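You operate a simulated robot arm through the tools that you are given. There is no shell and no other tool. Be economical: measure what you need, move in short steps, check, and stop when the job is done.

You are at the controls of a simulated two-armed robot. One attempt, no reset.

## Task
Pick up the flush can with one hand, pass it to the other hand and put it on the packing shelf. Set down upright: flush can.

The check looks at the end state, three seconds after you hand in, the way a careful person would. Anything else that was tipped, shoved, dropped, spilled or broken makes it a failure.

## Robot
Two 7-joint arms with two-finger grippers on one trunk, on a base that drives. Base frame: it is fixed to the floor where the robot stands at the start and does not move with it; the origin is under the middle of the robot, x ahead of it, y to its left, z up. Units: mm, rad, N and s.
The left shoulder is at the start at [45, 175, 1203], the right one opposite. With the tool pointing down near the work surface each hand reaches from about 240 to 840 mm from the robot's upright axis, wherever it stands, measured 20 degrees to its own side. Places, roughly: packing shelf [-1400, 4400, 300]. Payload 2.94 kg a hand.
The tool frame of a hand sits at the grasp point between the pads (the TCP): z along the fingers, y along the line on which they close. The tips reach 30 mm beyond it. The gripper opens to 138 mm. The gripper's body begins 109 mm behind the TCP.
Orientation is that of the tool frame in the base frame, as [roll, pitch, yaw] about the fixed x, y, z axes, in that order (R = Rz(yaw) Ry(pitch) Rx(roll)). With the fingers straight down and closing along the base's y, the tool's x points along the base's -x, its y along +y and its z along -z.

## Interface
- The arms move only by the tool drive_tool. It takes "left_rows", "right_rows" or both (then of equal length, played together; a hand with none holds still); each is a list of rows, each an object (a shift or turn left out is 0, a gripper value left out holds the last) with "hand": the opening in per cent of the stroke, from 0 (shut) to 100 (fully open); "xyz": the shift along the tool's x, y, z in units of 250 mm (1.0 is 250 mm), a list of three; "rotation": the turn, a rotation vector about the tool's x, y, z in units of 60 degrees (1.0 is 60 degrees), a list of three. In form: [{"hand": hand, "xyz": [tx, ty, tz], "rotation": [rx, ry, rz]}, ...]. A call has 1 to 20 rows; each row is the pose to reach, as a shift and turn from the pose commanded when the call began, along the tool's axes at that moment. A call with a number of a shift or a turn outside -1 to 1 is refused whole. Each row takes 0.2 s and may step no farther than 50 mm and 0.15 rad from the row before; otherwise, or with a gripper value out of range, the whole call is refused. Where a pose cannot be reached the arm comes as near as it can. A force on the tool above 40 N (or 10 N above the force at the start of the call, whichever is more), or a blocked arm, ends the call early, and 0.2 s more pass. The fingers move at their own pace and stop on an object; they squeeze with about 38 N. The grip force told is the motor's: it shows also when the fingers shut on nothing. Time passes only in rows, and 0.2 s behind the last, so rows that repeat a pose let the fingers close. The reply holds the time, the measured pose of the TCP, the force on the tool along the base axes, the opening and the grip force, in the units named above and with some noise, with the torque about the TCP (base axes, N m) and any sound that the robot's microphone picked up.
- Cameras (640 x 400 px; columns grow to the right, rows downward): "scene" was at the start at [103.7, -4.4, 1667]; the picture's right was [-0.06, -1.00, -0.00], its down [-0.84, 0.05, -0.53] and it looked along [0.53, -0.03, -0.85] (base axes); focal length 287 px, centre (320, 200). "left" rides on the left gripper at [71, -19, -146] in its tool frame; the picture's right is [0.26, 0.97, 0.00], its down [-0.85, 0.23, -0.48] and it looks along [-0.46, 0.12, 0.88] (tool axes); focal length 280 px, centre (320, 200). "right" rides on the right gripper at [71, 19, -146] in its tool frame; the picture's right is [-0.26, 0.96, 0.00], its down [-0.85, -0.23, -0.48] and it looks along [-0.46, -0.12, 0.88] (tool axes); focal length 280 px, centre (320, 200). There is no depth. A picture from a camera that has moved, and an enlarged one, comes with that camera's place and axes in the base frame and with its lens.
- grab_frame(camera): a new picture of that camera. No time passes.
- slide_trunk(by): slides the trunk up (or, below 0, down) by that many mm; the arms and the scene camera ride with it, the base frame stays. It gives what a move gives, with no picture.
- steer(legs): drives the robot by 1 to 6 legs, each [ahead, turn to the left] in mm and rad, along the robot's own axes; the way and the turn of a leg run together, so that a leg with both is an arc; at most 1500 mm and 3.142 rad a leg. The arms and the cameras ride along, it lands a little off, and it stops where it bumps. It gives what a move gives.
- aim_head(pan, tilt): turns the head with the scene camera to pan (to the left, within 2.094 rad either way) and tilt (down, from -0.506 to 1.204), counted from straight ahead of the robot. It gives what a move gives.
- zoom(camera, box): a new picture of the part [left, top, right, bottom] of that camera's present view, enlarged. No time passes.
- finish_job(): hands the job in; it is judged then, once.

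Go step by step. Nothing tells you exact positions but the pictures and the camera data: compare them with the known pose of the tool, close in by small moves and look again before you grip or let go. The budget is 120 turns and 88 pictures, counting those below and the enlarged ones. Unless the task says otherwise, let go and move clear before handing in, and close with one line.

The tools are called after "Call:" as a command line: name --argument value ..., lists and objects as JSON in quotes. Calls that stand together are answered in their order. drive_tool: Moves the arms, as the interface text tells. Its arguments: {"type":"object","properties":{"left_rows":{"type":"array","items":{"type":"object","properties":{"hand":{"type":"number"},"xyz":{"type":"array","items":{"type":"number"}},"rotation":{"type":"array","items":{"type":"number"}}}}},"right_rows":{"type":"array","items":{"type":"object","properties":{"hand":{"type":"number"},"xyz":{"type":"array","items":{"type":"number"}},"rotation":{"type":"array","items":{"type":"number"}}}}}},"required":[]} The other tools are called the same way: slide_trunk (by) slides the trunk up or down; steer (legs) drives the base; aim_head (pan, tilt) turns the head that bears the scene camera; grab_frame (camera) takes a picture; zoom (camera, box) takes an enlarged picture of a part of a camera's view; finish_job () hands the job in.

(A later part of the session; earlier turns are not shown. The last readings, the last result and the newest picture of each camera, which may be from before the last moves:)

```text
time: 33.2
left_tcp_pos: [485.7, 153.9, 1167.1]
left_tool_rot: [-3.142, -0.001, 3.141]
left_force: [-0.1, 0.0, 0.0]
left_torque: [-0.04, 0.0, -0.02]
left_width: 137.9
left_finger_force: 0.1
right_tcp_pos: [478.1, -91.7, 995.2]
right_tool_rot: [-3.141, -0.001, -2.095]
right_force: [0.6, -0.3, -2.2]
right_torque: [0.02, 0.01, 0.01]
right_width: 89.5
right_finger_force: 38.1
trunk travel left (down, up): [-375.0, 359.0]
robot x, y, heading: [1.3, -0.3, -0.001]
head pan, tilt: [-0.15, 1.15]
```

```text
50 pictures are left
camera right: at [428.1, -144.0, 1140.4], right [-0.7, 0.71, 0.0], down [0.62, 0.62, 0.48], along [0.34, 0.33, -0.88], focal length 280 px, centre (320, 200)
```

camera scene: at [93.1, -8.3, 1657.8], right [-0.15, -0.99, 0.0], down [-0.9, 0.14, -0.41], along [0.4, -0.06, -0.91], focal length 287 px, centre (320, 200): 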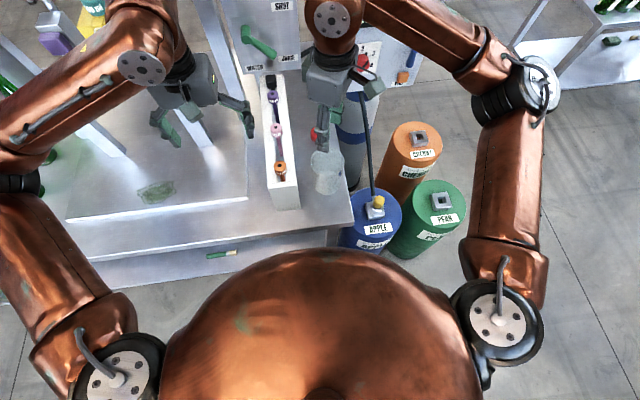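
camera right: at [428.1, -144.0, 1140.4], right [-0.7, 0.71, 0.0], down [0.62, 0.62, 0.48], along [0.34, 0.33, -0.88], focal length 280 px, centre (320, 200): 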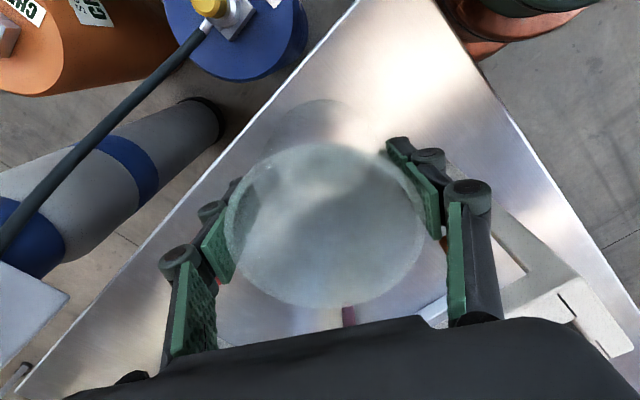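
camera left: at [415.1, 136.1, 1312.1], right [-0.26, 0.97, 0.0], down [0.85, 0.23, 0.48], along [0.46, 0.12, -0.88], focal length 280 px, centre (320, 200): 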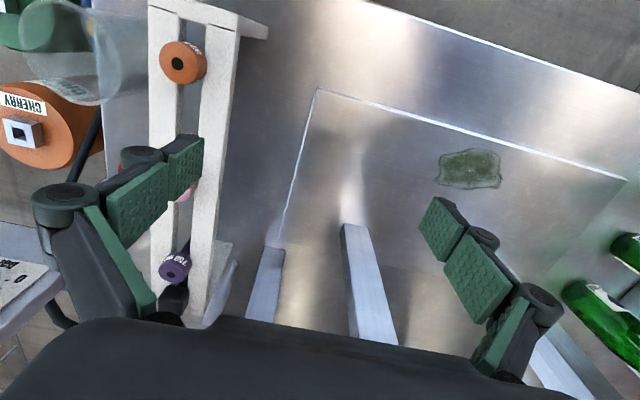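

The can is held: it lifted with the hand, weight ≈2 N. Lifting on to ≈1160.

Call:
drive_tool --right_rows '[{"xyz": [0, 0, -0.06]}, {"xyz": [0, 0, -0.14]}, {"xyz": [0, 0, -0.22]}, {"xyz": [0, 0, -0.3]}, {"xyz": [0, 0, -0.38]}, {"xyz": [0, 0, -0.46]}, {"xyz": [0, 0, -0.54]}, {"xyz": [0, 0, -0.62]}, {"xyz": [0, 0, -0.66]}]'

Call:
grab_frame --camera "scene"

```text
time: 35.2
left_tcp_pos: [486.4, 156.0, 1168.0]
left_tool_rot: [-3.141, 0.0, 3.141]
left_force: [-0.1, 0.7, 0.0]
left_torque: [0.02, -0.02, 0.02]
left_width: 137.9
left_finger_force: 0.1
right_tcp_pos: [479.3, -90.7, 1158.5]
right_tool_rot: [3.141, 0.0, -2.095]
right_force: [0.5, -0.5, -2.9]
right_torque: [0.01, -0.04, 0.0]
right_width: 89.6
right_finger_force: 38.0
trunk travel left (down, up): [-375.0, 359.0]
robot x, y, heading: [0.6, 2.6, -0.0]
head pan, tilt: [-0.15, 1.15]
```

```text
49 pictures are left
camera scene: at [93.7, -8.8, 1657.8], right [-0.15, -0.99, 0.0], down [-0.9, 0.14, -0.41], along [0.4, -0.06, -0.91], focal length 287 px, centre (320, 200)
```

scene: 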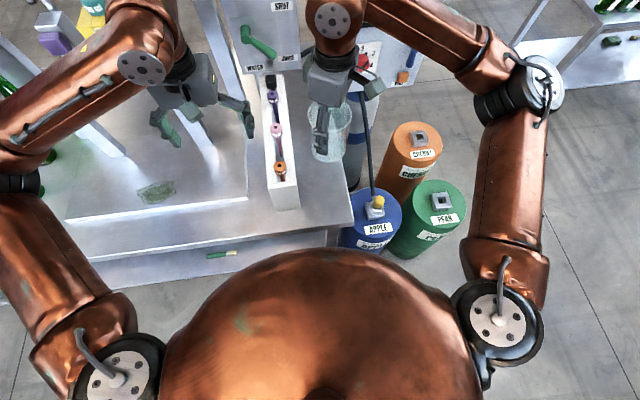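

Next I'll back straight away from the bench by 500 mm for room to make the handover, then check.

Call:
steer --legs '[[-500, 0]]'

Call:
aim_head --pan 0 --tilt 0.9

Call:
grab_frame --camera "scene"

```text
time: 38.2
left_tcp_pos: [-19.5, 154.3, 1166.8]
left_tool_rot: [3.142, 0.0, 3.137]
left_force: [0.0, -0.6, 0.0]
left_torque: [0.06, -0.04, -0.04]
left_width: 138.1
left_finger_force: 0.0
right_tcp_pos: [-26.5, -90.7, 1158.9]
right_tool_rot: [3.141, 0.0, -2.099]
right_force: [-0.2, -0.3, -1.4]
right_torque: [0.01, -0.02, 0.02]
right_width: 89.5
right_finger_force: 37.9
trunk travel left (down, up): [-375.0, 359.0]
robot x, y, heading: [-507.5, 2.9, -0.004]
head pan, tilt: [-0.15, 1.15]
```

```text
time: 39.0
left_tcp_pos: [-18.5, 154.1, 1168.4]
left_tool_rot: [3.141, 0.0, 3.137]
left_force: [0.0, 0.2, 0.0]
left_torque: [0.03, 0.01, 0.0]
left_width: 138.1
left_finger_force: 0.1
right_tcp_pos: [-26.8, -92.1, 1158.0]
right_tool_rot: [3.141, 0.001, -2.1]
right_force: [0.1, 0.1, -1.3]
right_torque: [0.0, -0.01, 0.01]
right_width: 89.6
right_finger_force: 38.5
trunk travel left (down, up): [-375.0, 359.0]
robot x, y, heading: [-505.3, 4.9, -0.002]
head pan, tilt: [0.0, 0.901]
```

```text
48 pictures are left
camera scene: at [-395.2, 0.9, 1674.6], right [-0.01, -1.0, 0.0], down [-0.78, 0.0, -0.62], along [0.62, 0.0, -0.78], focal length 287 px, centre (320, 200)
```

scene: 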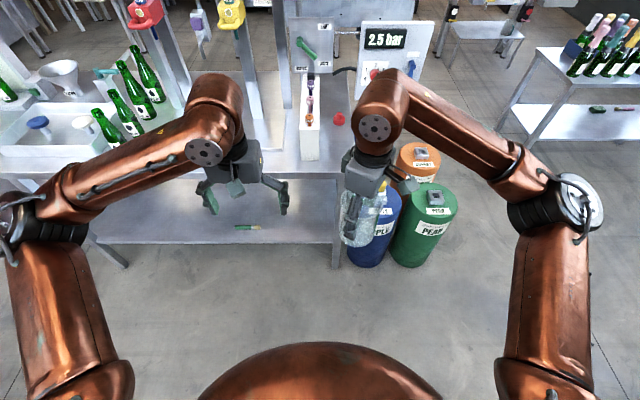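

Clear of the bench with the can held. Now I'll turn the left hand to horizontal (fingers forward) in place.

Call:
drive_tool --left_rows '[{"rotation": [0, -0.125, 0], "hand": 100}, {"rotation": [0, -0.25, 0]}, {"rotation": [0, -0.375, 0]}, {"rotation": [0, -0.5, 0]}, {"rotation": [0, -0.625, 0]}, {"rotation": [0, -0.75, 0]}, {"rotation": [0, -0.875, 0]}, {"rotation": [0, -1.0, 0]}]'

Call:
drive_tool --left_rows '[{"rotation": [0, -0.125, 0], "hand": 100}, {"rotation": [0, -0.25, 0]}, {"rotation": [0, -0.375, 0]}, {"rotation": [0, -0.5, 0]}]'

Call:
grab_frame --camera "scene"

```text
time: 40.8
left_tcp_pos: [68.1, 130.7, 1177.5]
left_tool_rot: [3.14, 1.048, 3.138]
left_force: [0.8, 0.3, 0.3]
left_torque: [-0.05, 0.04, -0.07]
left_width: 138.1
left_finger_force: 0.1
left hand out of reach, approached as far as the arm can: row 5, 6, 7, 8
right_tcp_pos: [-26.6, -89.7, 1158.6]
right_tool_rot: [3.139, -0.001, -2.099]
right_force: [1.3, 0.6, -1.9]
right_torque: [-0.06, 0.02, 0.02]
right_width: 89.4
right_finger_force: 37.8
trunk travel left (down, up): [-375.0, 359.0]
robot x, y, heading: [-505.1, 1.3, -0.005]
head pan, tilt: [0.0, 0.901]
```

```text
time: 41.8
left_tcp_pos: [66.5, 129.3, 1179.9]
left_tool_rot: [0.354, 1.569, 0.349]
left_force: [0.3, 0.4, 0.8]
left_torque: [0.01, 0.04, -0.03]
left_width: 137.9
left_finger_force: 0.1
right_tcp_pos: [-26.3, -91.2, 1159.3]
right_tool_rot: [3.139, -0.001, -2.099]
right_force: [-0.3, -0.3, -2.1]
right_torque: [-0.02, 0.01, -0.01]
right_width: 89.0
right_finger_force: 37.9
trunk travel left (down, up): [-375.0, 359.0]
robot x, y, heading: [-503.7, 3.3, -0.001]
head pan, tilt: [0.0, 0.901]
```

```text
47 pictures are left
camera scene: at [-395.6, 1.4, 1674.7], right [-0.01, -1.0, 0.0], down [-0.78, 0.0, -0.62], along [0.62, 0.0, -0.78], focal length 287 px, centre (320, 200)
```

scene: 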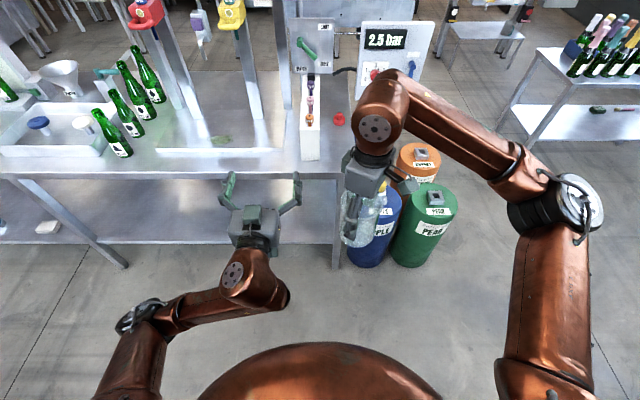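

The left hand is horizontal but reach is tight at shoulder height. I'll lower both hands ≈200 mm, bring the can slightly forward, and yaw the left hand 30° towards it.

Call:
drive_tool --right_rows '[{"xyz": [-0.03, -0.029, 0.1]}, {"xyz": [-0.06, -0.058, 0.2]}, {"xyz": [-0.09, -0.088, 0.3]}, {"xyz": [-0.121, -0.117, 0.4]}, {"xyz": [-0.151, -0.146, 0.5]}, {"xyz": [-0.181, -0.175, 0.6]}, {"xyz": [-0.212, -0.205, 0.7]}, {"xyz": [-0.242, -0.234, 0.8]}]' --left_rows '[{"xyz": [0.12, 0, -0.04], "rotation": [0.0625, 0, 0]}, {"xyz": [0.24, 0, -0.08], "rotation": [0.125, 0, 0]}, {"xyz": [0.36, 0, -0.12], "rotation": [0.1875, 0, 0]}, {"xyz": [0.48, 0, -0.16], "rotation": [0.25, 0, 0]}, {"xyz": [0.6, 0, -0.2], "rotation": [0.3125, 0, 0]}, {"xyz": [0.72, 0, -0.24], "rotation": [0.375, 0, 0]}, {"xyz": [0.84, 0, -0.28], "rotation": [0.4375, 0, 0]}, {"xyz": [0.96, 0, -0.32], "rotation": [0.5, 0, 0]}]'

Call:
grab_frame --camera "scene"

```text
time: 43.5
left_tcp_pos: [-13.6, 130.5, 940.5]
left_tool_rot: [0.222, 1.568, -0.307]
left_force: [-0.1, 0.0, 0.0]
left_torque: [0.0, -0.03, -0.01]
left_width: 138.0
left_finger_force: 0.1
right_tcp_pos: [1.2, -88.7, 1052.1]
right_tool_rot: [-3.126, 0.013, -2.116]
right_force: [-1.3, 0.1, -1.4]
right_torque: [0.01, 0.01, 0.0]
right_width: 89.0
right_finger_force: 38.3
right hand out of reach, approached as far as the arm can: row 3, 4, 5, 6, 7, 8
trunk travel left (down, up): [-375.0, 359.0]
robot x, y, heading: [-503.5, 1.5, -0.006]
head pan, tilt: [0.0, 0.901]
```

```text
46 pictures are left
camera scene: at [-397.2, 0.6, 1674.9], right [-0.01, -1.0, 0.0], down [-0.78, 0.0, -0.62], along [0.62, 0.0, -0.78], focal length 287 px, centre (320, 200)
```

scene: 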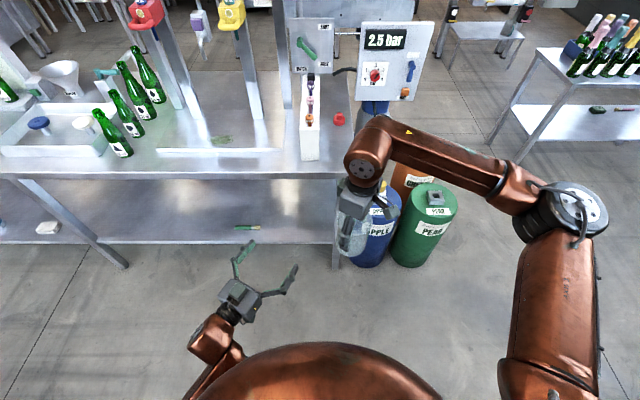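

The right hand stops at z≈1052, so I'll do the handover there: can axis ≈[1,-89], can from ≈982 to 1092. I'll take the left hand to a pre-pose 150 mm off, pointing 45° forward-right at z 1035.

Call:
drive_tool --left_rows '[{"xyz": [-0.076, -0.115, -0.018], "rotation": [0.05, 0, 0]}, {"xyz": [-0.152, -0.23, -0.035], "rotation": [0.1, 0, 0]}, {"xyz": [-0.228, -0.345, -0.053], "rotation": [0.15, 0, 0]}, {"xyz": [-0.304, -0.46, -0.07], "rotation": [0.2, 0, 0]}, {"xyz": [-0.38, -0.574, -0.088], "rotation": [0.25, 0, 0]}]'

Call:
grab_frame --camera "scene"

Call:
grab_frame --camera "left"

```text
time: 44.8
left_tcp_pos: [-102.9, 18.3, 1033.9]
left_tool_rot: [2.521, 1.567, 1.73]
left_force: [-0.1, 1.1, -0.9]
left_torque: [0.0, -0.03, -0.03]
left_width: 138.0
left_finger_force: 0.1
right_tcp_pos: [4.3, -87.7, 1051.2]
right_tool_rot: [-3.132, 0.01, -2.116]
right_force: [1.1, -0.5, -2.7]
right_torque: [-0.01, 0.03, 0.02]
right_width: 89.1
right_finger_force: 38.0
trunk travel left (down, up): [-375.0, 359.0]
robot x, y, heading: [-510.1, 4.5, -0.005]
head pan, tilt: [0.0, 0.901]
```

```text
45 pictures are left
camera scene: at [-393.4, 1.1, 1674.5], right [0.0, -1.0, 0.0], down [-0.78, 0.0, -0.62], along [0.62, 0.0, -0.78], focal length 287 px, centre (320, 200)
```

scene: 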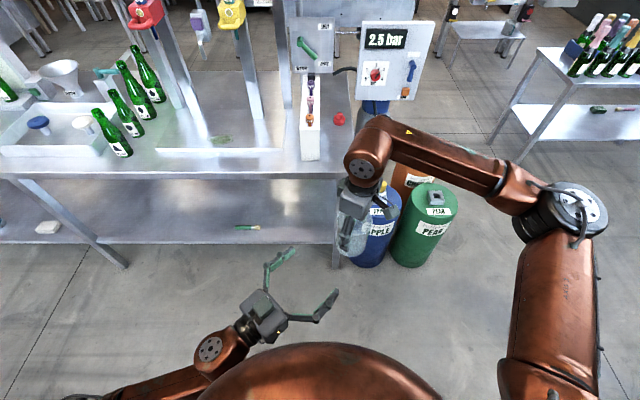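

```text
44 pictures are left
camera left: at [-219.3, 108.0, 961.7], right [0.69, 0.68, -0.26], down [-0.17, 0.5, 0.85], along [0.71, -0.54, 0.46], focal length 280 px, centre (320, 200)
```

left: 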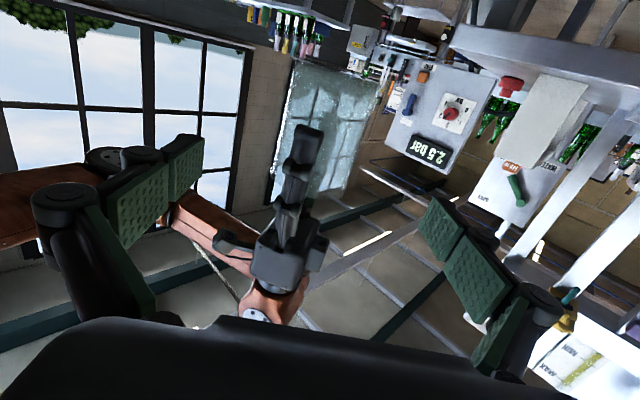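

The can's bottom shows at z≈983 on the expected axis. I'll advance the left hand around the can in small steps.

Call:
drive_tool --left_rows '[{"xyz": [0, 0.002, 0.1]}, {"xyz": [0, 0.004, 0.2]}, {"xyz": [0, 0.006, 0.3]}, {"xyz": [0, 0.006, 0.4]}]'

Call:
grab_frame --camera "left"

Call:
zoom --camera "scene" --box '[220, 160, 460, 360]'

```text
time: 45.8
left_tcp_pos: [-32.8, -53.6, 1034.6]
left_tool_rot: [2.049, 1.57, 1.258]
left_force: [-0.3, 1.8, -0.5]
left_torque: [-0.01, -0.01, 0.03]
left_width: 137.8
left_finger_force: 0.0
right_tcp_pos: [3.9, -89.2, 1050.7]
right_tool_rot: [-3.128, 0.013, -2.117]
right_force: [0.2, -0.8, -0.7]
right_torque: [0.0, -0.01, -0.02]
right_width: 89.0
right_finger_force: 38.2
trunk travel left (down, up): [-375.0, 359.0]
robot x, y, heading: [-504.9, 1.7, -0.009]
head pan, tilt: [0.0, 0.901]
```

```text
43 pictures are left
camera left: at [-148.4, 35.9, 961.7], right [0.69, 0.68, -0.26], down [-0.17, 0.5, 0.85], along [0.71, -0.54, 0.46], focal length 280 px, centre (320, 200)
```

left: 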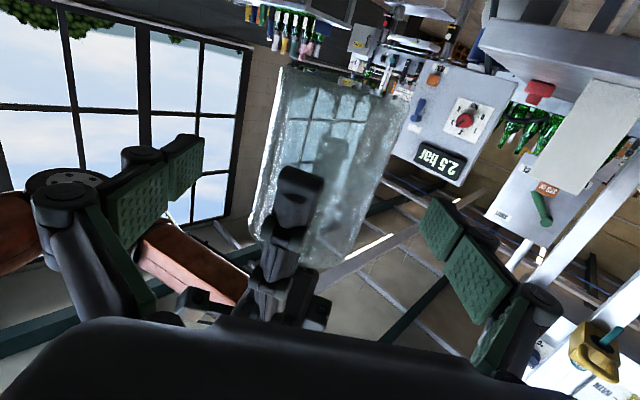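

```text
2.00 times, centred on (340, 260) of scene
camera zoom: at [-395.4, 0.1, 1674.7], right [-0.01, -1.0, 0.0], down [-0.78, 0.0, -0.62], along [0.62, 0.0, -0.78], focal length 574 px, centre (280, 80)
```

zoom: 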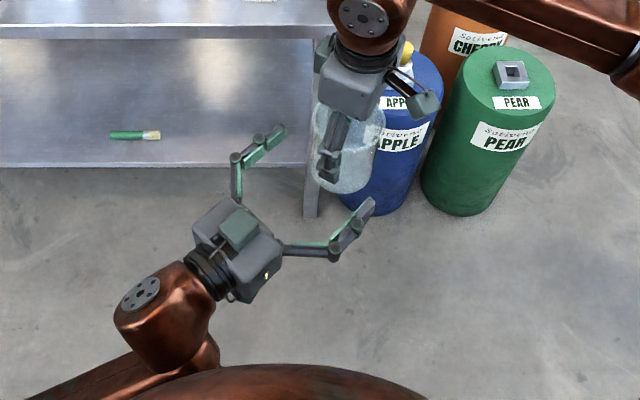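

Clear on both sides; I'll advance the remaining ≈50 mm.

Call:
drive_tool --left_rows '[{"xyz": [0, 0.002, 0.07]}, {"xyz": [0, 0.004, 0.14]}, {"xyz": [0, 0.004, 0.2]}]'

Call:
grab_frame --camera "left"

Call:
zoom --camera "scene" --box '[220, 160, 460, 360]'

```text
time: 46.5
left_tcp_pos: [5.8, -89.6, 1033.1]
left_tool_rot: [-3.02, 1.57, 2.474]
left_force: [0.5, 0.1, 0.2]
left_torque: [0.0, 0.03, 0.01]
left_width: 137.9
left_finger_force: 0.0
right_tcp_pos: [3.3, -90.4, 1051.6]
right_tool_rot: [-3.13, 0.011, -2.116]
right_force: [0.0, -1.1, -1.3]
right_torque: [0.01, 0.03, 0.04]
right_width: 89.6
right_finger_force: 37.4
trunk travel left (down, up): [-375.0, 359.0]
robot x, y, heading: [-507.0, 2.1, -0.004]
head pan, tilt: [0.0, 0.901]
```

```text
41 pictures are left
camera left: at [-111.0, 1.1, 961.2], right [0.69, 0.68, -0.26], down [-0.17, 0.5, 0.85], along [0.71, -0.54, 0.46], focal length 280 px, centre (320, 200)
```

left: 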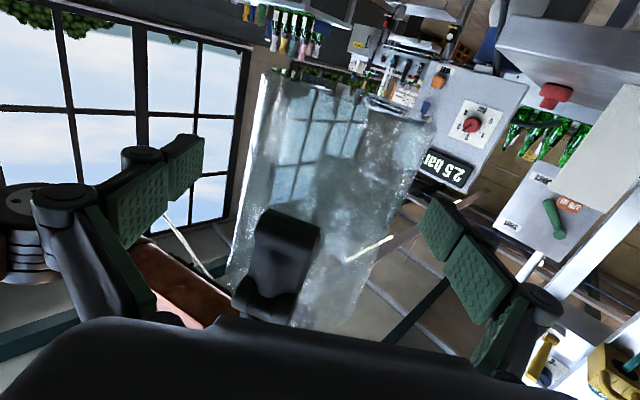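

```text
2.00 times, centred on (340, 260) of scene
camera zoom: at [-395.1, -0.1, 1674.7], right [-0.01, -1.0, 0.0], down [-0.78, 0.0, -0.62], along [0.62, 0.0, -0.78], focal length 574 px, centre (280, 80)
```

zoom: 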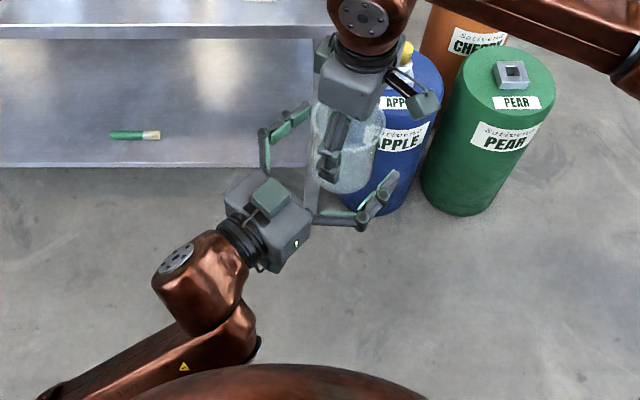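

Centred. I'll close the left hand on the can.

Call:
drive_tool --left_rows '[{"hand": 75}, {"hand": 55}, {"hand": 40}, {"hand": 20}, {"hand": 20}, {"hand": 20}]'

Call:
grab_frame --camera "left"

```text
time: 48.0
left_tcp_pos: [4.9, -88.9, 1033.5]
left_tool_rot: [2.083, 1.57, 1.291]
left_force: [-11.2, -4.0, -0.1]
left_torque: [0.13, -0.28, -0.16]
left_width: 87.9
left_finger_force: 37.9
right_tcp_pos: [3.5, -89.0, 1053.0]
right_tool_rot: [-3.125, 0.012, -2.118]
right_force: [11.2, 3.5, -0.8]
right_torque: [-0.04, 0.09, 0.18]
right_width: 89.1
right_finger_force: 38.1
trunk travel left (down, up): [-375.0, 359.0]
robot x, y, heading: [-504.3, 2.8, 0.001]
head pan, tilt: [0.0, 0.901]
```

```text
39 pictures are left
camera left: at [-111.9, 1.2, 961.6], right [0.69, 0.68, -0.26], down [-0.17, 0.5, 0.85], along [0.71, -0.54, 0.46], focal length 280 px, centre (320, 200)
```

left: 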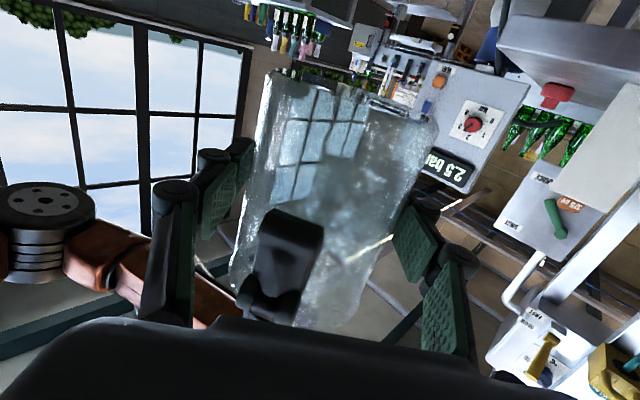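

The left grip is firm (88 mm, 38 N). I'll open the right partly and raise it clear.

Call:
drive_tool --right_rows '[{"hand": 72}, {"hand": 78}, {"hand": 80}, {"hand": 80}]'

Call:
drive_tool --right_rows '[{"xyz": [0, 0, -0.08]}, {"xyz": [0, 0, -0.18]}, {"xyz": [0, 0, -0.28]}, {"xyz": [0, 0, -0.4]}, {"xyz": [0, 0, -0.52]}, {"xyz": [0, 0, -0.6]}]'

Call:
grab_frame --camera "scene"

Call:
grab_frame --camera "left"

```text
time: 49.0
left_tcp_pos: [5.6, -88.9, 1034.0]
left_tool_rot: [-2.539, 1.57, 2.954]
left_force: [-0.7, -0.5, -0.5]
left_torque: [0.0, -0.01, -0.02]
left_width: 87.7
left_finger_force: 38.1
right_tcp_pos: [3.1, -89.7, 1052.2]
right_tool_rot: [-3.126, 0.01, -2.118]
right_force: [0.1, 0.5, -0.6]
right_torque: [-0.01, 0.01, 0.01]
right_width: 110.7
right_finger_force: 0.0
trunk travel left (down, up): [-375.0, 359.0]
robot x, y, heading: [-503.6, 3.8, -0.003]
head pan, tilt: [0.0, 0.901]
```

```text
time: 50.4
left_tcp_pos: [4.0, -87.0, 1033.6]
left_tool_rot: [-0.67, 1.571, -1.461]
left_force: [0.0, 1.0, -0.3]
left_torque: [0.0, 0.02, 0.01]
left_width: 87.8
left_finger_force: 38.7
right_tcp_pos: [-11.2, -87.6, 1195.7]
right_tool_rot: [-3.139, 0.001, -2.104]
right_force: [0.4, 0.7, 0.3]
right_torque: [-0.04, -0.05, -0.02]
right_width: 110.4
right_finger_force: 0.1
right hand out of reach, approached as far as the arm can: row 1, 2, 3, 4, 5, 6
trunk travel left (down, up): [-375.0, 359.0]
robot x, y, heading: [-506.1, 2.5, -0.007]
head pan, tilt: [0.0, 0.901]
```

```text
38 pictures are left
camera scene: at [-396.4, 2.0, 1674.8], right [-0.01, -1.0, 0.0], down [-0.78, 0.0, -0.62], along [0.62, 0.0, -0.78], focal length 287 px, centre (320, 200)
```

scene: 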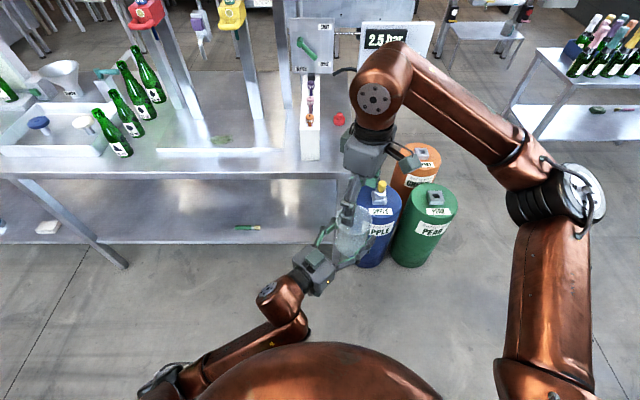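

```text
37 pictures are left
camera left: at [-111.8, 2.3, 961.7], right [0.69, 0.68, -0.26], down [-0.17, 0.5, 0.85], along [0.71, -0.54, 0.46], focal length 280 px, centre (320, 200)
```

left: 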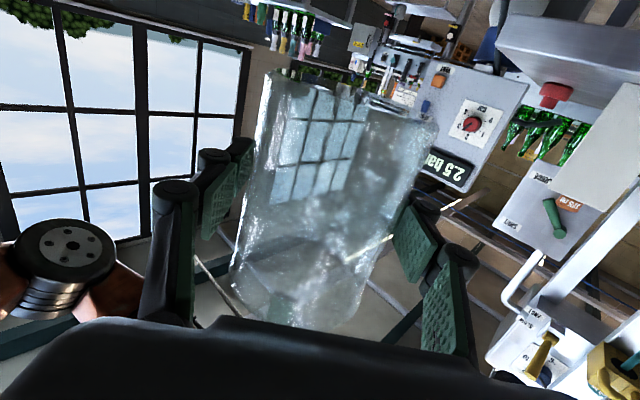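

The handover is done; the can is upright in the left hand alone. I'll swing the right hand aside.

Call:
drive_tool --right_rows '[{"xyz": [0.15, -0.04, 0]}, {"xyz": [0.3, -0.08, 0]}, {"xyz": [0.45, -0.12, 0]}, {"xyz": [0.6, -0.16, 0]}, {"xyz": [0.75, -0.2, 0]}, {"xyz": [0.88, -0.232, 0]}]'

Call:
steer --legs '[[110, 0], [0, 1.571]]'

Call:
aim_head --pan 0.3 --tilt 0.5

Call:
grab_frame --camera "scene"

```text
time: 51.8
left_tcp_pos: [4.3, -88.8, 1035.0]
left_tool_rot: [2.316, 1.571, 1.525]
left_force: [0.2, -0.6, -0.1]
left_torque: [0.01, 0.03, 0.03]
left_width: 87.4
left_finger_force: 38.5
right_tcp_pos: [-123.5, -239.0, 1179.4]
right_tool_rot: [3.141, -0.001, -2.103]
right_force: [-1.2, 0.3, 0.4]
right_torque: [0.01, -0.03, 0.01]
right_width: 110.2
right_finger_force: 0.1
right hand out of reach, approached as far as the arm can: row 1, 2, 3, 4, 5, 6
trunk travel left (down, up): [-375.0, 359.0]
robot x, y, heading: [-506.7, 3.7, -0.006]
head pan, tilt: [0.0, 0.901]
```

```text
time: 56.8
left_tcp_pos: [-318.9, 514.3, 1034.6]
left_tool_rot: [-2.07, 1.57, -1.265]
left_force: [0.0, 0.0, -1.6]
left_torque: [0.01, -0.03, -0.05]
left_width: 87.5
left_finger_force: 38.2
right_tcp_pos: [-168.2, 388.6, 1179.0]
right_tool_rot: [-3.141, 0.001, -0.51]
right_force: [-0.3, -0.5, -0.4]
right_torque: [-0.01, -0.01, 0.02]
right_width: 110.4
right_finger_force: 0.1
trunk travel left (down, up): [-375.0, 359.0]
robot x, y, heading: [-400.2, 0.6, 1.589]
head pan, tilt: [0.0, 0.901]
```

```text
time: 57.7
left_tcp_pos: [-319.9, 513.9, 1032.8]
left_tool_rot: [-2.503, 1.57, -1.695]
left_force: [-0.5, 1.3, -1.4]
left_torque: [-0.01, 0.0, 0.0]
left_width: 87.5
left_finger_force: 38.1
right_tcp_pos: [-167.0, 389.2, 1178.9]
right_tool_rot: [3.141, 0.0, -0.51]
right_force: [-0.6, -0.1, -0.5]
right_torque: [-0.01, -0.01, 0.02]
right_width: 110.7
right_finger_force: 0.0
trunk travel left (down, up): [-375.0, 359.0]
robot x, y, heading: [-393.4, -4.0, 1.591]
head pan, tilt: [0.3, 0.499]
```

```text
36 pictures are left
camera scene: at [-426.5, 122.7, 1708.5], right [0.95, 0.31, 0.0], down [0.15, -0.46, -0.88], along [-0.28, 0.83, -0.48], focal length 287 px, centre (320, 200)
```

scene: 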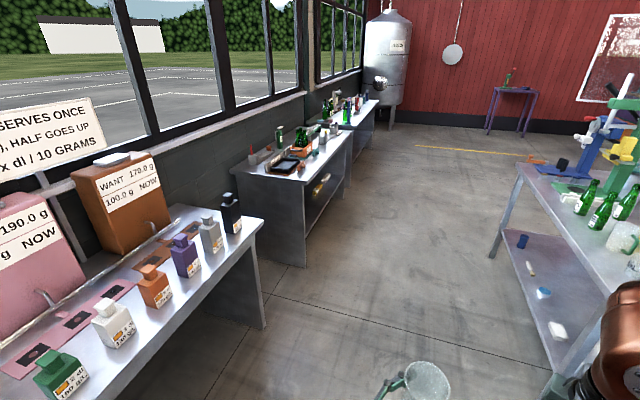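

The aisle ahead is free. I'll straighten the heading and drive 3 m up the aisle.

Call:
steer --legs '[[0, -0.03], [1400, 0], [1400, 0]]'

Call:
aim_head --pan 0.5 --tilt 0.5

Call:
grab_frame --camera "scene"

```text
time: 71.7
left_tcp_pos: [-331.6, 3319.2, 1034.8]
left_tool_rot: [-2.456, 1.571, -1.661]
left_force: [0.3, 1.1, -2.3]
left_torque: [0.01, -0.04, 0.01]
left_width: 87.1
left_finger_force: 37.4
right_tcp_pos: [-180.4, 3192.3, 1178.5]
right_tool_rot: [3.142, -0.001, -0.52]
right_force: [0.2, 0.5, 0.1]
right_torque: [0.0, -0.05, -0.01]
right_width: 110.4
right_finger_force: 0.1
trunk travel left (down, up): [-375.0, 359.0]
robot x, y, heading: [-413.5, 2807.1, 1.571]
head pan, tilt: [0.3, 0.499]
```

```text
time: 72.4
left_tcp_pos: [-330.9, 3317.7, 1034.4]
left_tool_rot: [0.426, 1.571, 1.216]
left_force: [0.6, -0.1, -1.9]
left_torque: [-0.02, 0.0, -0.01]
left_width: 87.3
left_finger_force: 37.6
right_tcp_pos: [-180.2, 3191.8, 1178.4]
right_tool_rot: [-3.141, 0.001, -0.522]
right_force: [-0.5, -0.4, -0.3]
right_torque: [0.01, 0.02, 0.04]
right_width: 110.5
right_finger_force: 0.0
trunk travel left (down, up): [-375.0, 359.0]
robot x, y, heading: [-411.0, 2807.8, 1.576]
head pan, tilt: [0.499, 0.499]
```

```text
35 pictures are left
camera scene: at [-459.2, 2921.8, 1708.6], right [0.87, 0.48, 0.0], down [0.23, -0.42, -0.88], along [-0.43, 0.77, -0.48], focal length 287 px, centre (320, 200)
```

scene: 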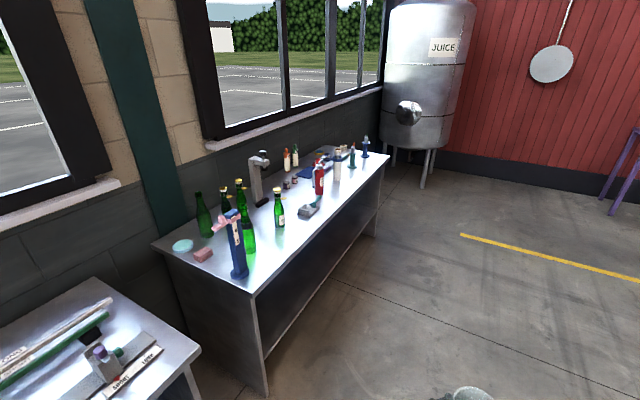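

The far bench: front edge x≈-1140, y from ≈3545 to ≈5480, top ≈775. I'll drive to y≈4420 and turn to face it.

Call:
steer --legs '[[1400, 0], [210, 0], [0, 1.566]]'

Call:
aim_head --pan 0 --tilt 0.7

Call:
grab_frame --camera "scene"

```text
time: 84.5
left_tcp_pos: [-919.9, 4526.0, 1034.1]
left_tool_rot: [-2.082, 1.57, 0.27]
left_force: [0.1, 0.2, -2.2]
left_torque: [-0.02, 0.0, -0.02]
left_width: 87.1
left_finger_force: 38.1
right_tcp_pos: [-793.2, 4674.4, 1179.2]
right_tool_rot: [-3.141, -0.001, 1.038]
right_force: [0.2, 0.1, 0.2]
right_torque: [0.01, 0.04, 0.01]
right_width: 110.5
right_finger_force: 0.1
trunk travel left (down, up): [-375.0, 359.0]
robot x, y, heading: [-411.1, 4435.9, 3.137]
head pan, tilt: [0.499, 0.499]
```

```text
time: 85.5
left_tcp_pos: [-920.3, 4526.0, 1034.0]
left_tool_rot: [0.718, 1.57, 3.073]
left_force: [0.0, -0.3, -1.2]
left_torque: [-0.01, 0.01, 0.01]
left_width: 87.2
left_finger_force: 37.6
right_tcp_pos: [-793.5, 4675.8, 1179.1]
right_tool_rot: [3.14, -0.001, 1.037]
right_force: [0.0, -0.6, 0.5]
right_torque: [-0.01, -0.02, -0.02]
right_width: 110.3
right_finger_force: 0.1
trunk travel left (down, up): [-375.0, 359.0]
robot x, y, heading: [-410.2, 4434.8, 3.138]
head pan, tilt: [0.0, 0.7]
```

```text
34 pictures are left
camera scene: at [-530.6, 4437.7, 1690.9], right [0.0, 1.0, 0.0], down [0.64, 0.0, -0.76], along [-0.76, 0.0, -0.64], focal length 287 px, centre (320, 200)
```

scene: 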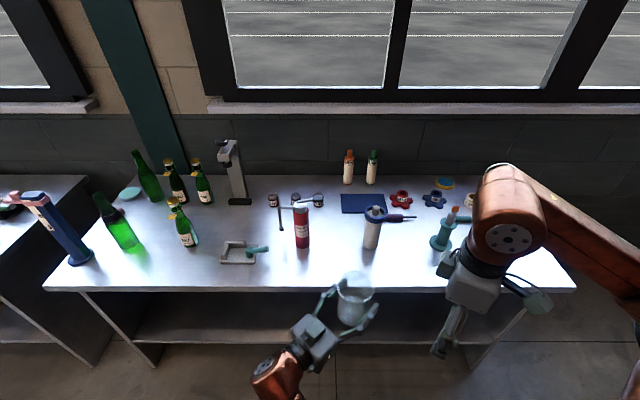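

The lower shelf edge is at x≈-1137 and the shelf looks empty. I'll straighten the left hand to point at the shelf while shifting it to its own side.

Call:
drive_tool --left_rows '[{"xyz": [0, 0.137, -0.071], "rotation": [-0.125, 0, 0]}, {"xyz": [0, 0.274, -0.142], "rotation": [-0.25, 0, 0]}, {"xyz": [0, 0.411, -0.213], "rotation": [-0.375, 0, 0]}, {"xyz": [0, 0.549, -0.284], "rotation": [-0.5, 0, 0]}, {"xyz": [0, 0.686, -0.356], "rotation": [-0.625, 0, 0]}, {"xyz": [0, 0.823, -0.427], "rotation": [-0.75, 0, 0]}]'

Call:
grab_frame --camera "scene"

```text
time: 86.9
left_tcp_pos: [-991.8, 4298.4, 1021.9]
left_tool_rot: [1.699, 1.502, -1.452]
left_force: [0.7, 0.0, -0.8]
left_torque: [0.03, 0.01, -0.05]
left_width: 87.5
left_finger_force: 37.8
right_tcp_pos: [-793.0, 4674.9, 1180.3]
right_tool_rot: [-3.14, -0.002, 1.038]
right_force: [0.7, 0.0, 1.1]
right_torque: [0.08, -0.03, 0.02]
right_width: 110.6
right_finger_force: 0.1
trunk travel left (down, up): [-375.0, 359.0]
robot x, y, heading: [-411.5, 4435.5, 3.137]
head pan, tilt: [0.0, 0.7]
```

```text
33 pictures are left
camera scene: at [-530.8, 4436.2, 1690.8], right [0.0, 1.0, 0.0], down [0.64, 0.0, -0.76], along [-0.76, 0.0, -0.64], focal length 287 px, centre (320, 200)
```

scene: 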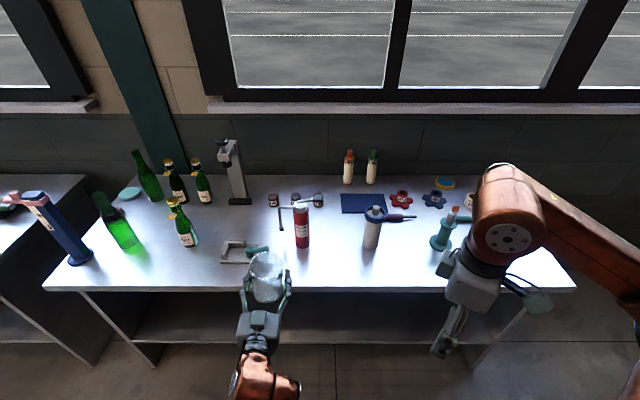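

The hand now points straight at the shelf but reads ≈4° of roll; I'll let it settle and re-read.

Call:
drive_tool --left_rows '[{"xyz": [0, 0, 0]}, {"xyz": [0, 0, 0]}]'

```text
time: 87.5
left_tcp_pos: [-991.9, 4297.0, 1024.5]
left_tool_rot: [1.657, 1.503, -1.494]
left_force: [-0.5, 0.2, -2.2]
left_torque: [-0.04, 0.03, -0.01]
left_width: 87.5
left_finger_force: 37.8
right_tcp_pos: [-792.7, 4674.6, 1177.5]
right_tool_rot: [3.141, 0.0, 1.036]
right_force: [0.9, -0.3, 0.1]
right_torque: [-0.03, 0.0, 0.02]
right_width: 110.2
right_finger_force: 0.0
trunk travel left (down, up): [-375.0, 359.0]
robot x, y, heading: [-407.0, 4441.2, 3.141]
head pan, tilt: [0.0, 0.7]
```

I'll lower the trunk fully; both hands are in front of the table edge, so they come down clear.

Call:
slide_trunk --by -370

Call:
grab_frame --camera "scene"

```text
time: 89.2
left_tcp_pos: [-994.3, 4296.7, 864.0]
left_tool_rot: [1.533, 1.433, -1.644]
left_force: [0.7, 0.1, -2.0]
left_torque: [0.05, -0.04, 0.03]
left_width: 87.2
left_finger_force: 38.2
right_tcp_pos: [-797.5, 4674.9, 1016.0]
right_tool_rot: [3.134, -0.006, 1.039]
right_force: [0.0, 0.2, 0.5]
right_torque: [-0.03, 0.04, 0.02]
right_width: 110.5
right_finger_force: 0.1
trunk travel left (down, up): [-218.0, 517.0]
robot x, y, heading: [-411.4, 4437.7, 3.138]
head pan, tilt: [0.0, 0.7]
stopped: the arm was blocked; the commanded pose is now the measured one
```

```text
32 pictures are left
camera scene: at [-632.5, 4438.4, 1527.7], right [0.0, 1.0, 0.0], down [0.64, 0.0, -0.76], along [-0.76, 0.0, -0.64], focal length 287 px, centre (320, 200)
```

scene: 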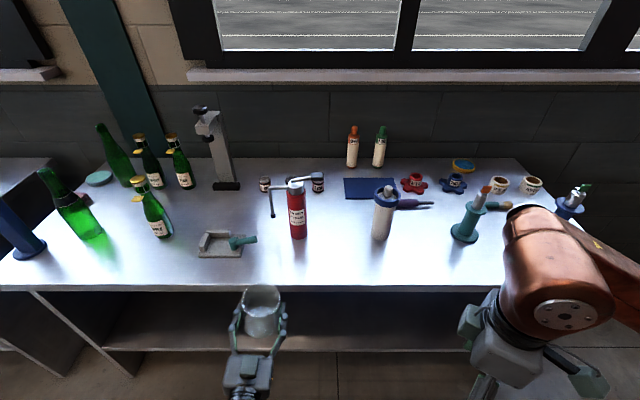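

The slide stopped part way: something blocked the left arm (its roll grew to 8°), probably against the robot's own body. I'll look down at the left arm.

Call:
aim_head --pan 0.5 --tilt 1.2

Call:
grab_frame --camera "scene"

Call:
grab_frame --camera "left"

```text
time: 90.1
left_tcp_pos: [-993.2, 4295.9, 867.0]
left_tool_rot: [1.515, 1.433, -1.66]
left_force: [-0.2, 0.6, -1.4]
left_torque: [-0.01, -0.03, 0.0]
left_width: 87.6
left_finger_force: 37.9
right_tcp_pos: [-795.8, 4674.6, 1018.3]
right_tool_rot: [3.134, -0.005, 1.038]
right_force: [-0.2, -1.2, 0.3]
right_torque: [0.0, 0.02, -0.03]
right_width: 110.4
right_finger_force: 0.0
trunk travel left (down, up): [-218.0, 517.0]
robot x, y, heading: [-407.7, 4438.2, 3.138]
head pan, tilt: [0.499, 1.201]
```

```text
31 pictures are left
camera scene: at [-595.4, 4411.1, 1492.9], right [-0.48, 0.88, 0.0], down [0.82, 0.44, -0.36], along [-0.32, -0.17, -0.93], focal length 287 px, centre (320, 200)
```

scene: 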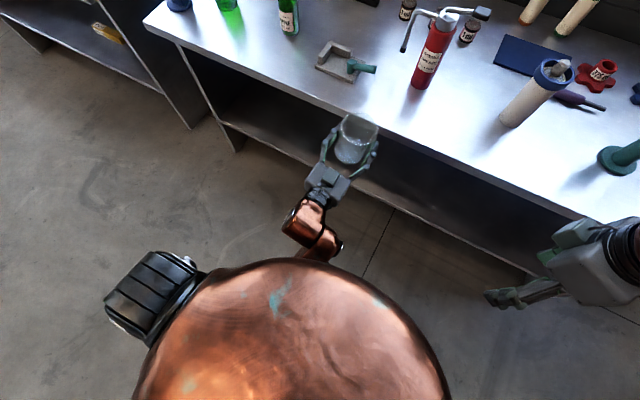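

```text
30 pictures are left
camera left: at [-848.4, 4300.4, 790.6], right [-0.03, -0.99, -0.13], down [0.48, -0.13, 0.87], along [-0.88, -0.03, 0.48], focal length 280 px, centre (320, 200)
```

left: 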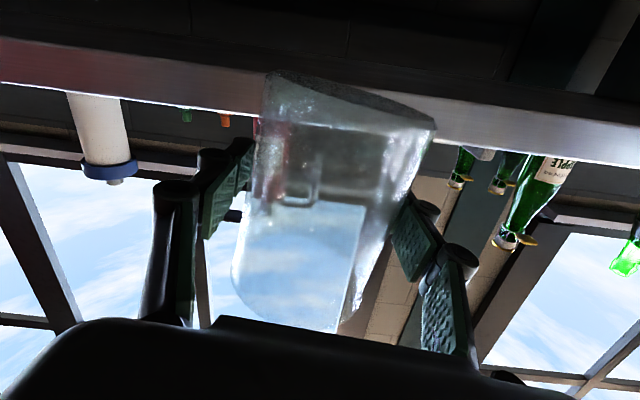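

The left upper arm runs under the torso and touches it as the trunk comes down. I'll move the hand further to its own side and level the can.

Call:
drive_tool --left_rows '[{"xyz": [0.02, 0.15, 0], "rotation": [0, 0, -0.04]}, {"xyz": [0.04, 0.3, 0], "rotation": [0, 0, -0.09]}, {"xyz": [0.063, 0.455, 0], "rotation": [0, 0, -0.132]}, {"xyz": [0.063, 0.455, 0], "rotation": [0, 0, -0.132]}]'

Call:
grab_frame --camera "scene"

```text
time: 91.1
left_tcp_pos: [-996.1, 4182.3, 866.5]
left_tool_rot: [-0.612, 1.561, 2.495]
left_force: [0.4, 0.4, -1.8]
left_torque: [0.01, 0.03, 0.03]
left_width: 87.3
left_finger_force: 38.4
right_tcp_pos: [-796.3, 4674.0, 1017.3]
right_tool_rot: [3.132, -0.005, 1.038]
right_force: [0.1, -0.1, 0.2]
right_torque: [-0.02, 0.02, 0.0]
right_width: 110.4
right_finger_force: 0.0
trunk travel left (down, up): [-218.0, 517.0]
robot x, y, heading: [-409.5, 4438.8, 3.135]
head pan, tilt: [0.499, 1.201]
```

```text
29 pictures are left
camera scene: at [-595.4, 4411.3, 1492.8], right [-0.48, 0.88, 0.0], down [0.82, 0.44, -0.36], along [-0.32, -0.17, -0.93], focal length 287 px, centre (320, 200)
```

scene: 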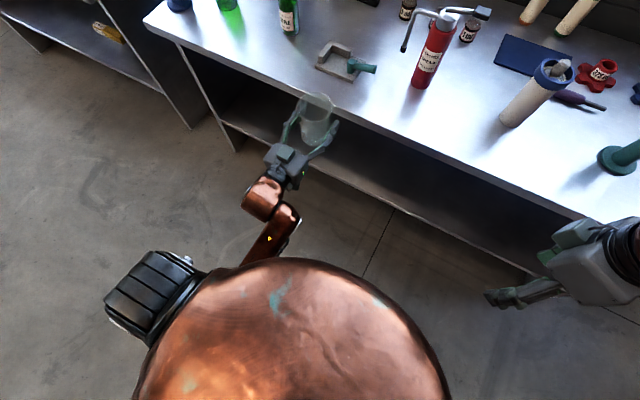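

Level again and free of the body. I'll continue lowering the trunk.

Call:
slide_trunk --by -100

Call:
grab_frame --camera "scene"

```text
time: 92.5
left_tcp_pos: [-996.6, 4182.5, 767.2]
left_tool_rot: [-0.438, 1.56, 2.668]
left_force: [0.8, 0.6, -1.7]
left_torque: [0.02, -0.01, 0.0]
left_width: 87.1
left_finger_force: 37.5
right_tcp_pos: [-795.4, 4674.5, 919.8]
right_tool_rot: [3.135, -0.003, 1.039]
right_force: [-0.8, 0.3, -0.3]
right_torque: [0.0, 0.02, 0.01]
right_width: 110.4
right_finger_force: 0.0
trunk travel left (down, up): [-118.0, 617.0]
robot x, y, heading: [-405.6, 4434.0, 3.135]
head pan, tilt: [0.499, 1.201]
```

```text
28 pictures are left
camera scene: at [-686.7, 4411.4, 1382.2], right [-0.48, 0.88, 0.0], down [0.82, 0.44, -0.36], along [-0.32, -0.17, -0.93], focal length 287 px, centre (320, 200)
```

scene: 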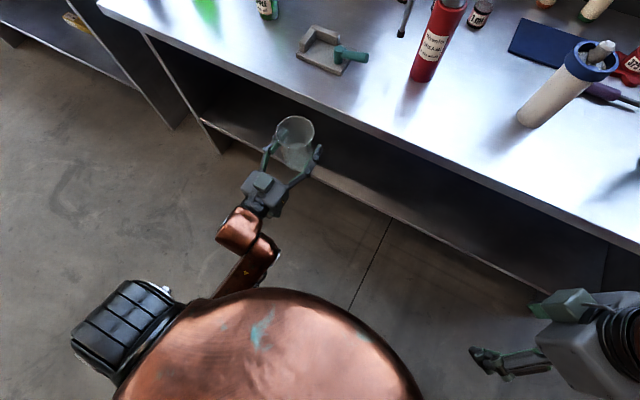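

Call:
slide_trunk --by -110

Call:
drive_tool --left_rows '[{"xyz": [0.1, 0, 0]}, {"xyz": [0.2, 0, 0]}, {"xyz": [0.3, 0, 0]}, {"xyz": [0.4, 0, 0]}]'

Call:
grab_frame --camera "scene"

```text
time: 93.9
left_tcp_pos: [-1001.7, 4180.3, 646.7]
left_tool_rot: [-2.807, 1.558, 0.303]
left_force: [0.2, 0.2, -1.4]
left_torque: [0.03, -0.02, 0.02]
left_width: 87.1
left_finger_force: 38.4
right_tcp_pos: [-796.9, 4675.1, 808.7]
right_tool_rot: [3.134, -0.006, 1.038]
right_force: [-0.2, -0.8, 0.9]
right_torque: [-0.02, 0.03, 0.0]
right_width: 110.4
right_finger_force: 0.0
trunk travel left (down, up): [-8.0, 727.0]
robot x, y, heading: [-409.9, 4437.2, 3.142]
head pan, tilt: [0.499, 1.201]
```

```text
time: 94.9
left_tcp_pos: [-1000.8, 4182.0, 543.9]
left_tool_rot: [-2.898, 1.557, 0.212]
left_force: [-0.6, 0.3, -2.2]
left_torque: [-0.02, -0.02, 0.02]
left_width: 87.4
left_finger_force: 38.1
right_tcp_pos: [-795.8, 4674.5, 809.8]
right_tool_rot: [3.133, -0.005, 1.038]
right_force: [0.0, -0.2, -0.5]
right_torque: [0.04, 0.0, -0.02]
right_width: 110.3
right_finger_force: 0.1
trunk travel left (down, up): [-8.0, 727.0]
robot x, y, heading: [-413.2, 4435.8, 3.141]
head pan, tilt: [0.499, 1.201]
```

```text
27 pictures are left
camera scene: at [-805.6, 4411.7, 1248.0], right [-0.48, 0.88, 0.0], down [0.82, 0.44, -0.36], along [-0.32, -0.17, -0.93], focal length 287 px, centre (320, 200)
```

scene: 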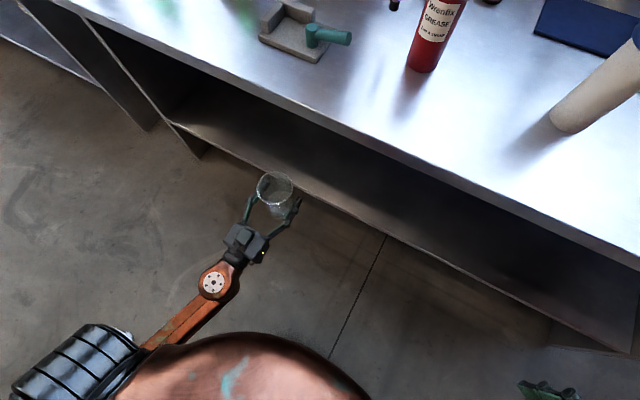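

Going well. I'll go down to TCP z≈430 and take a good look at the shelf edge to measure its height.

Call:
drive_tool --left_rows '[{"xyz": [0.12, 0, 0]}, {"xyz": [0.24, 0, 0]}, {"xyz": [0.36, 0, 0]}, {"xyz": [0.46, 0, 0]}]'

Call:
aim_head --pan 0.3 --tilt 1.0

Call:
grab_frame --camera "scene"

Call:
grab_frame --camera "right"

```text
time: 95.9
left_tcp_pos: [-998.8, 4182.7, 430.3]
left_tool_rot: [-2.845, 1.557, 0.263]
left_force: [0.8, 0.4, -2.0]
left_torque: [0.01, 0.0, -0.01]
left_width: 87.0
left_finger_force: 38.0
right_tcp_pos: [-795.4, 4674.0, 808.5]
right_tool_rot: [3.132, -0.004, 1.037]
right_force: [0.1, 0.7, -0.5]
right_torque: [0.0, 0.0, 0.04]
right_width: 110.7
right_finger_force: 0.0
trunk travel left (down, up): [-8.0, 727.0]
robot x, y, heading: [-414.3, 4438.4, 3.138]
head pan, tilt: [0.499, 1.201]
```

```text
time: 96.6
left_tcp_pos: [-997.3, 4183.1, 430.1]
left_tool_rot: [-2.841, 1.557, 0.267]
left_force: [-0.7, -0.9, -2.6]
left_torque: [0.01, 0.03, -0.01]
left_width: 87.6
left_finger_force: 38.0
right_tcp_pos: [-795.7, 4675.1, 809.9]
right_tool_rot: [3.132, -0.007, 1.038]
right_force: [0.5, -0.3, -0.8]
right_torque: [0.04, 0.02, -0.02]
right_width: 110.3
right_finger_force: 0.1
trunk travel left (down, up): [-8.0, 727.0]
robot x, y, heading: [-410.3, 4434.4, 3.143]
head pan, tilt: [0.3, 1.0]
```

```text
26 pictures are left
camera scene: at [-822.9, 4417.7, 1260.6], right [-0.29, 0.96, 0.0], down [0.81, 0.25, -0.54], along [-0.52, -0.16, -0.84], focal length 287 px, centre (320, 200)
```

scene: 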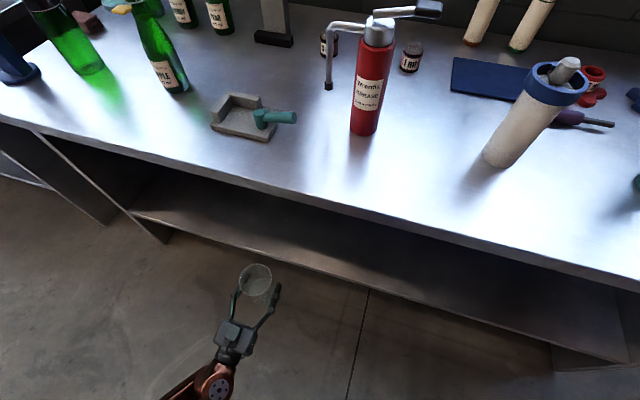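

```text
25 pictures are left
camera right: at [-744.8, 4725.1, 955.1], right [0.7, -0.72, 0.01], down [-0.63, -0.61, 0.47], along [-0.33, -0.33, -0.88], focal length 280 px, centre (320, 200)
```

right: 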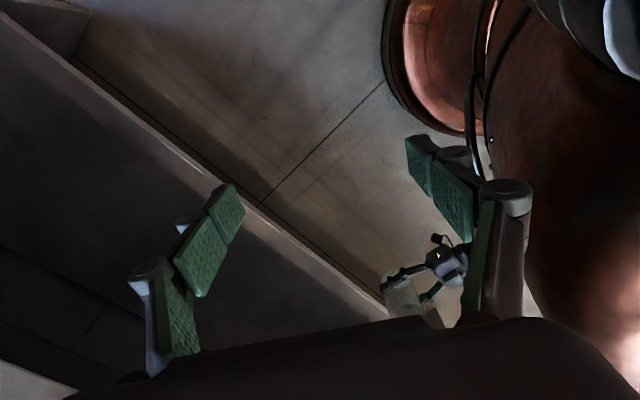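

I'll zoom in on the shelf lip in both views to pin its height.

Call:
zoom --camera "scene" --box '[200, 200, 360, 300]'

Call:
zoom --camera "right" --box '[260, 200, 440, 320]'

```text
4.00 times, centred on (280, 250) of scene
camera zoom: at [-822.9, 4417.7, 1260.6], right [-0.29, 0.96, 0.0], down [0.81, 0.25, -0.54], along [-0.52, -0.16, -0.84], focal length 1147 px, centre (480, 0)
```

zoom: 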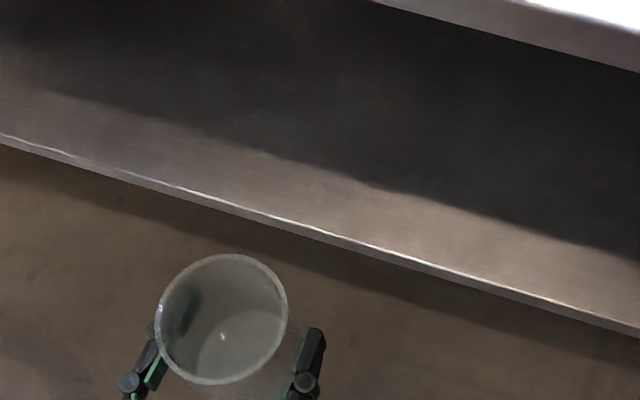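

```text
3.33 times, centred on (350, 260) of right
camera zoom: at [-744.8, 4725.1, 955.1], right [0.7, -0.72, 0.01], down [-0.63, -0.61, 0.47], along [-0.33, -0.33, -0.88], focal length 935 px, centre (220, 0)
```

zoom: 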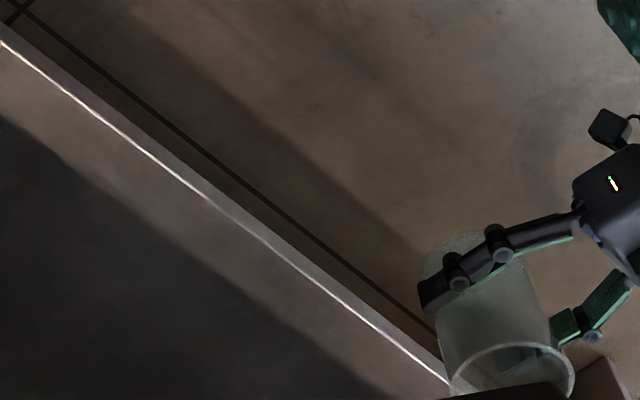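

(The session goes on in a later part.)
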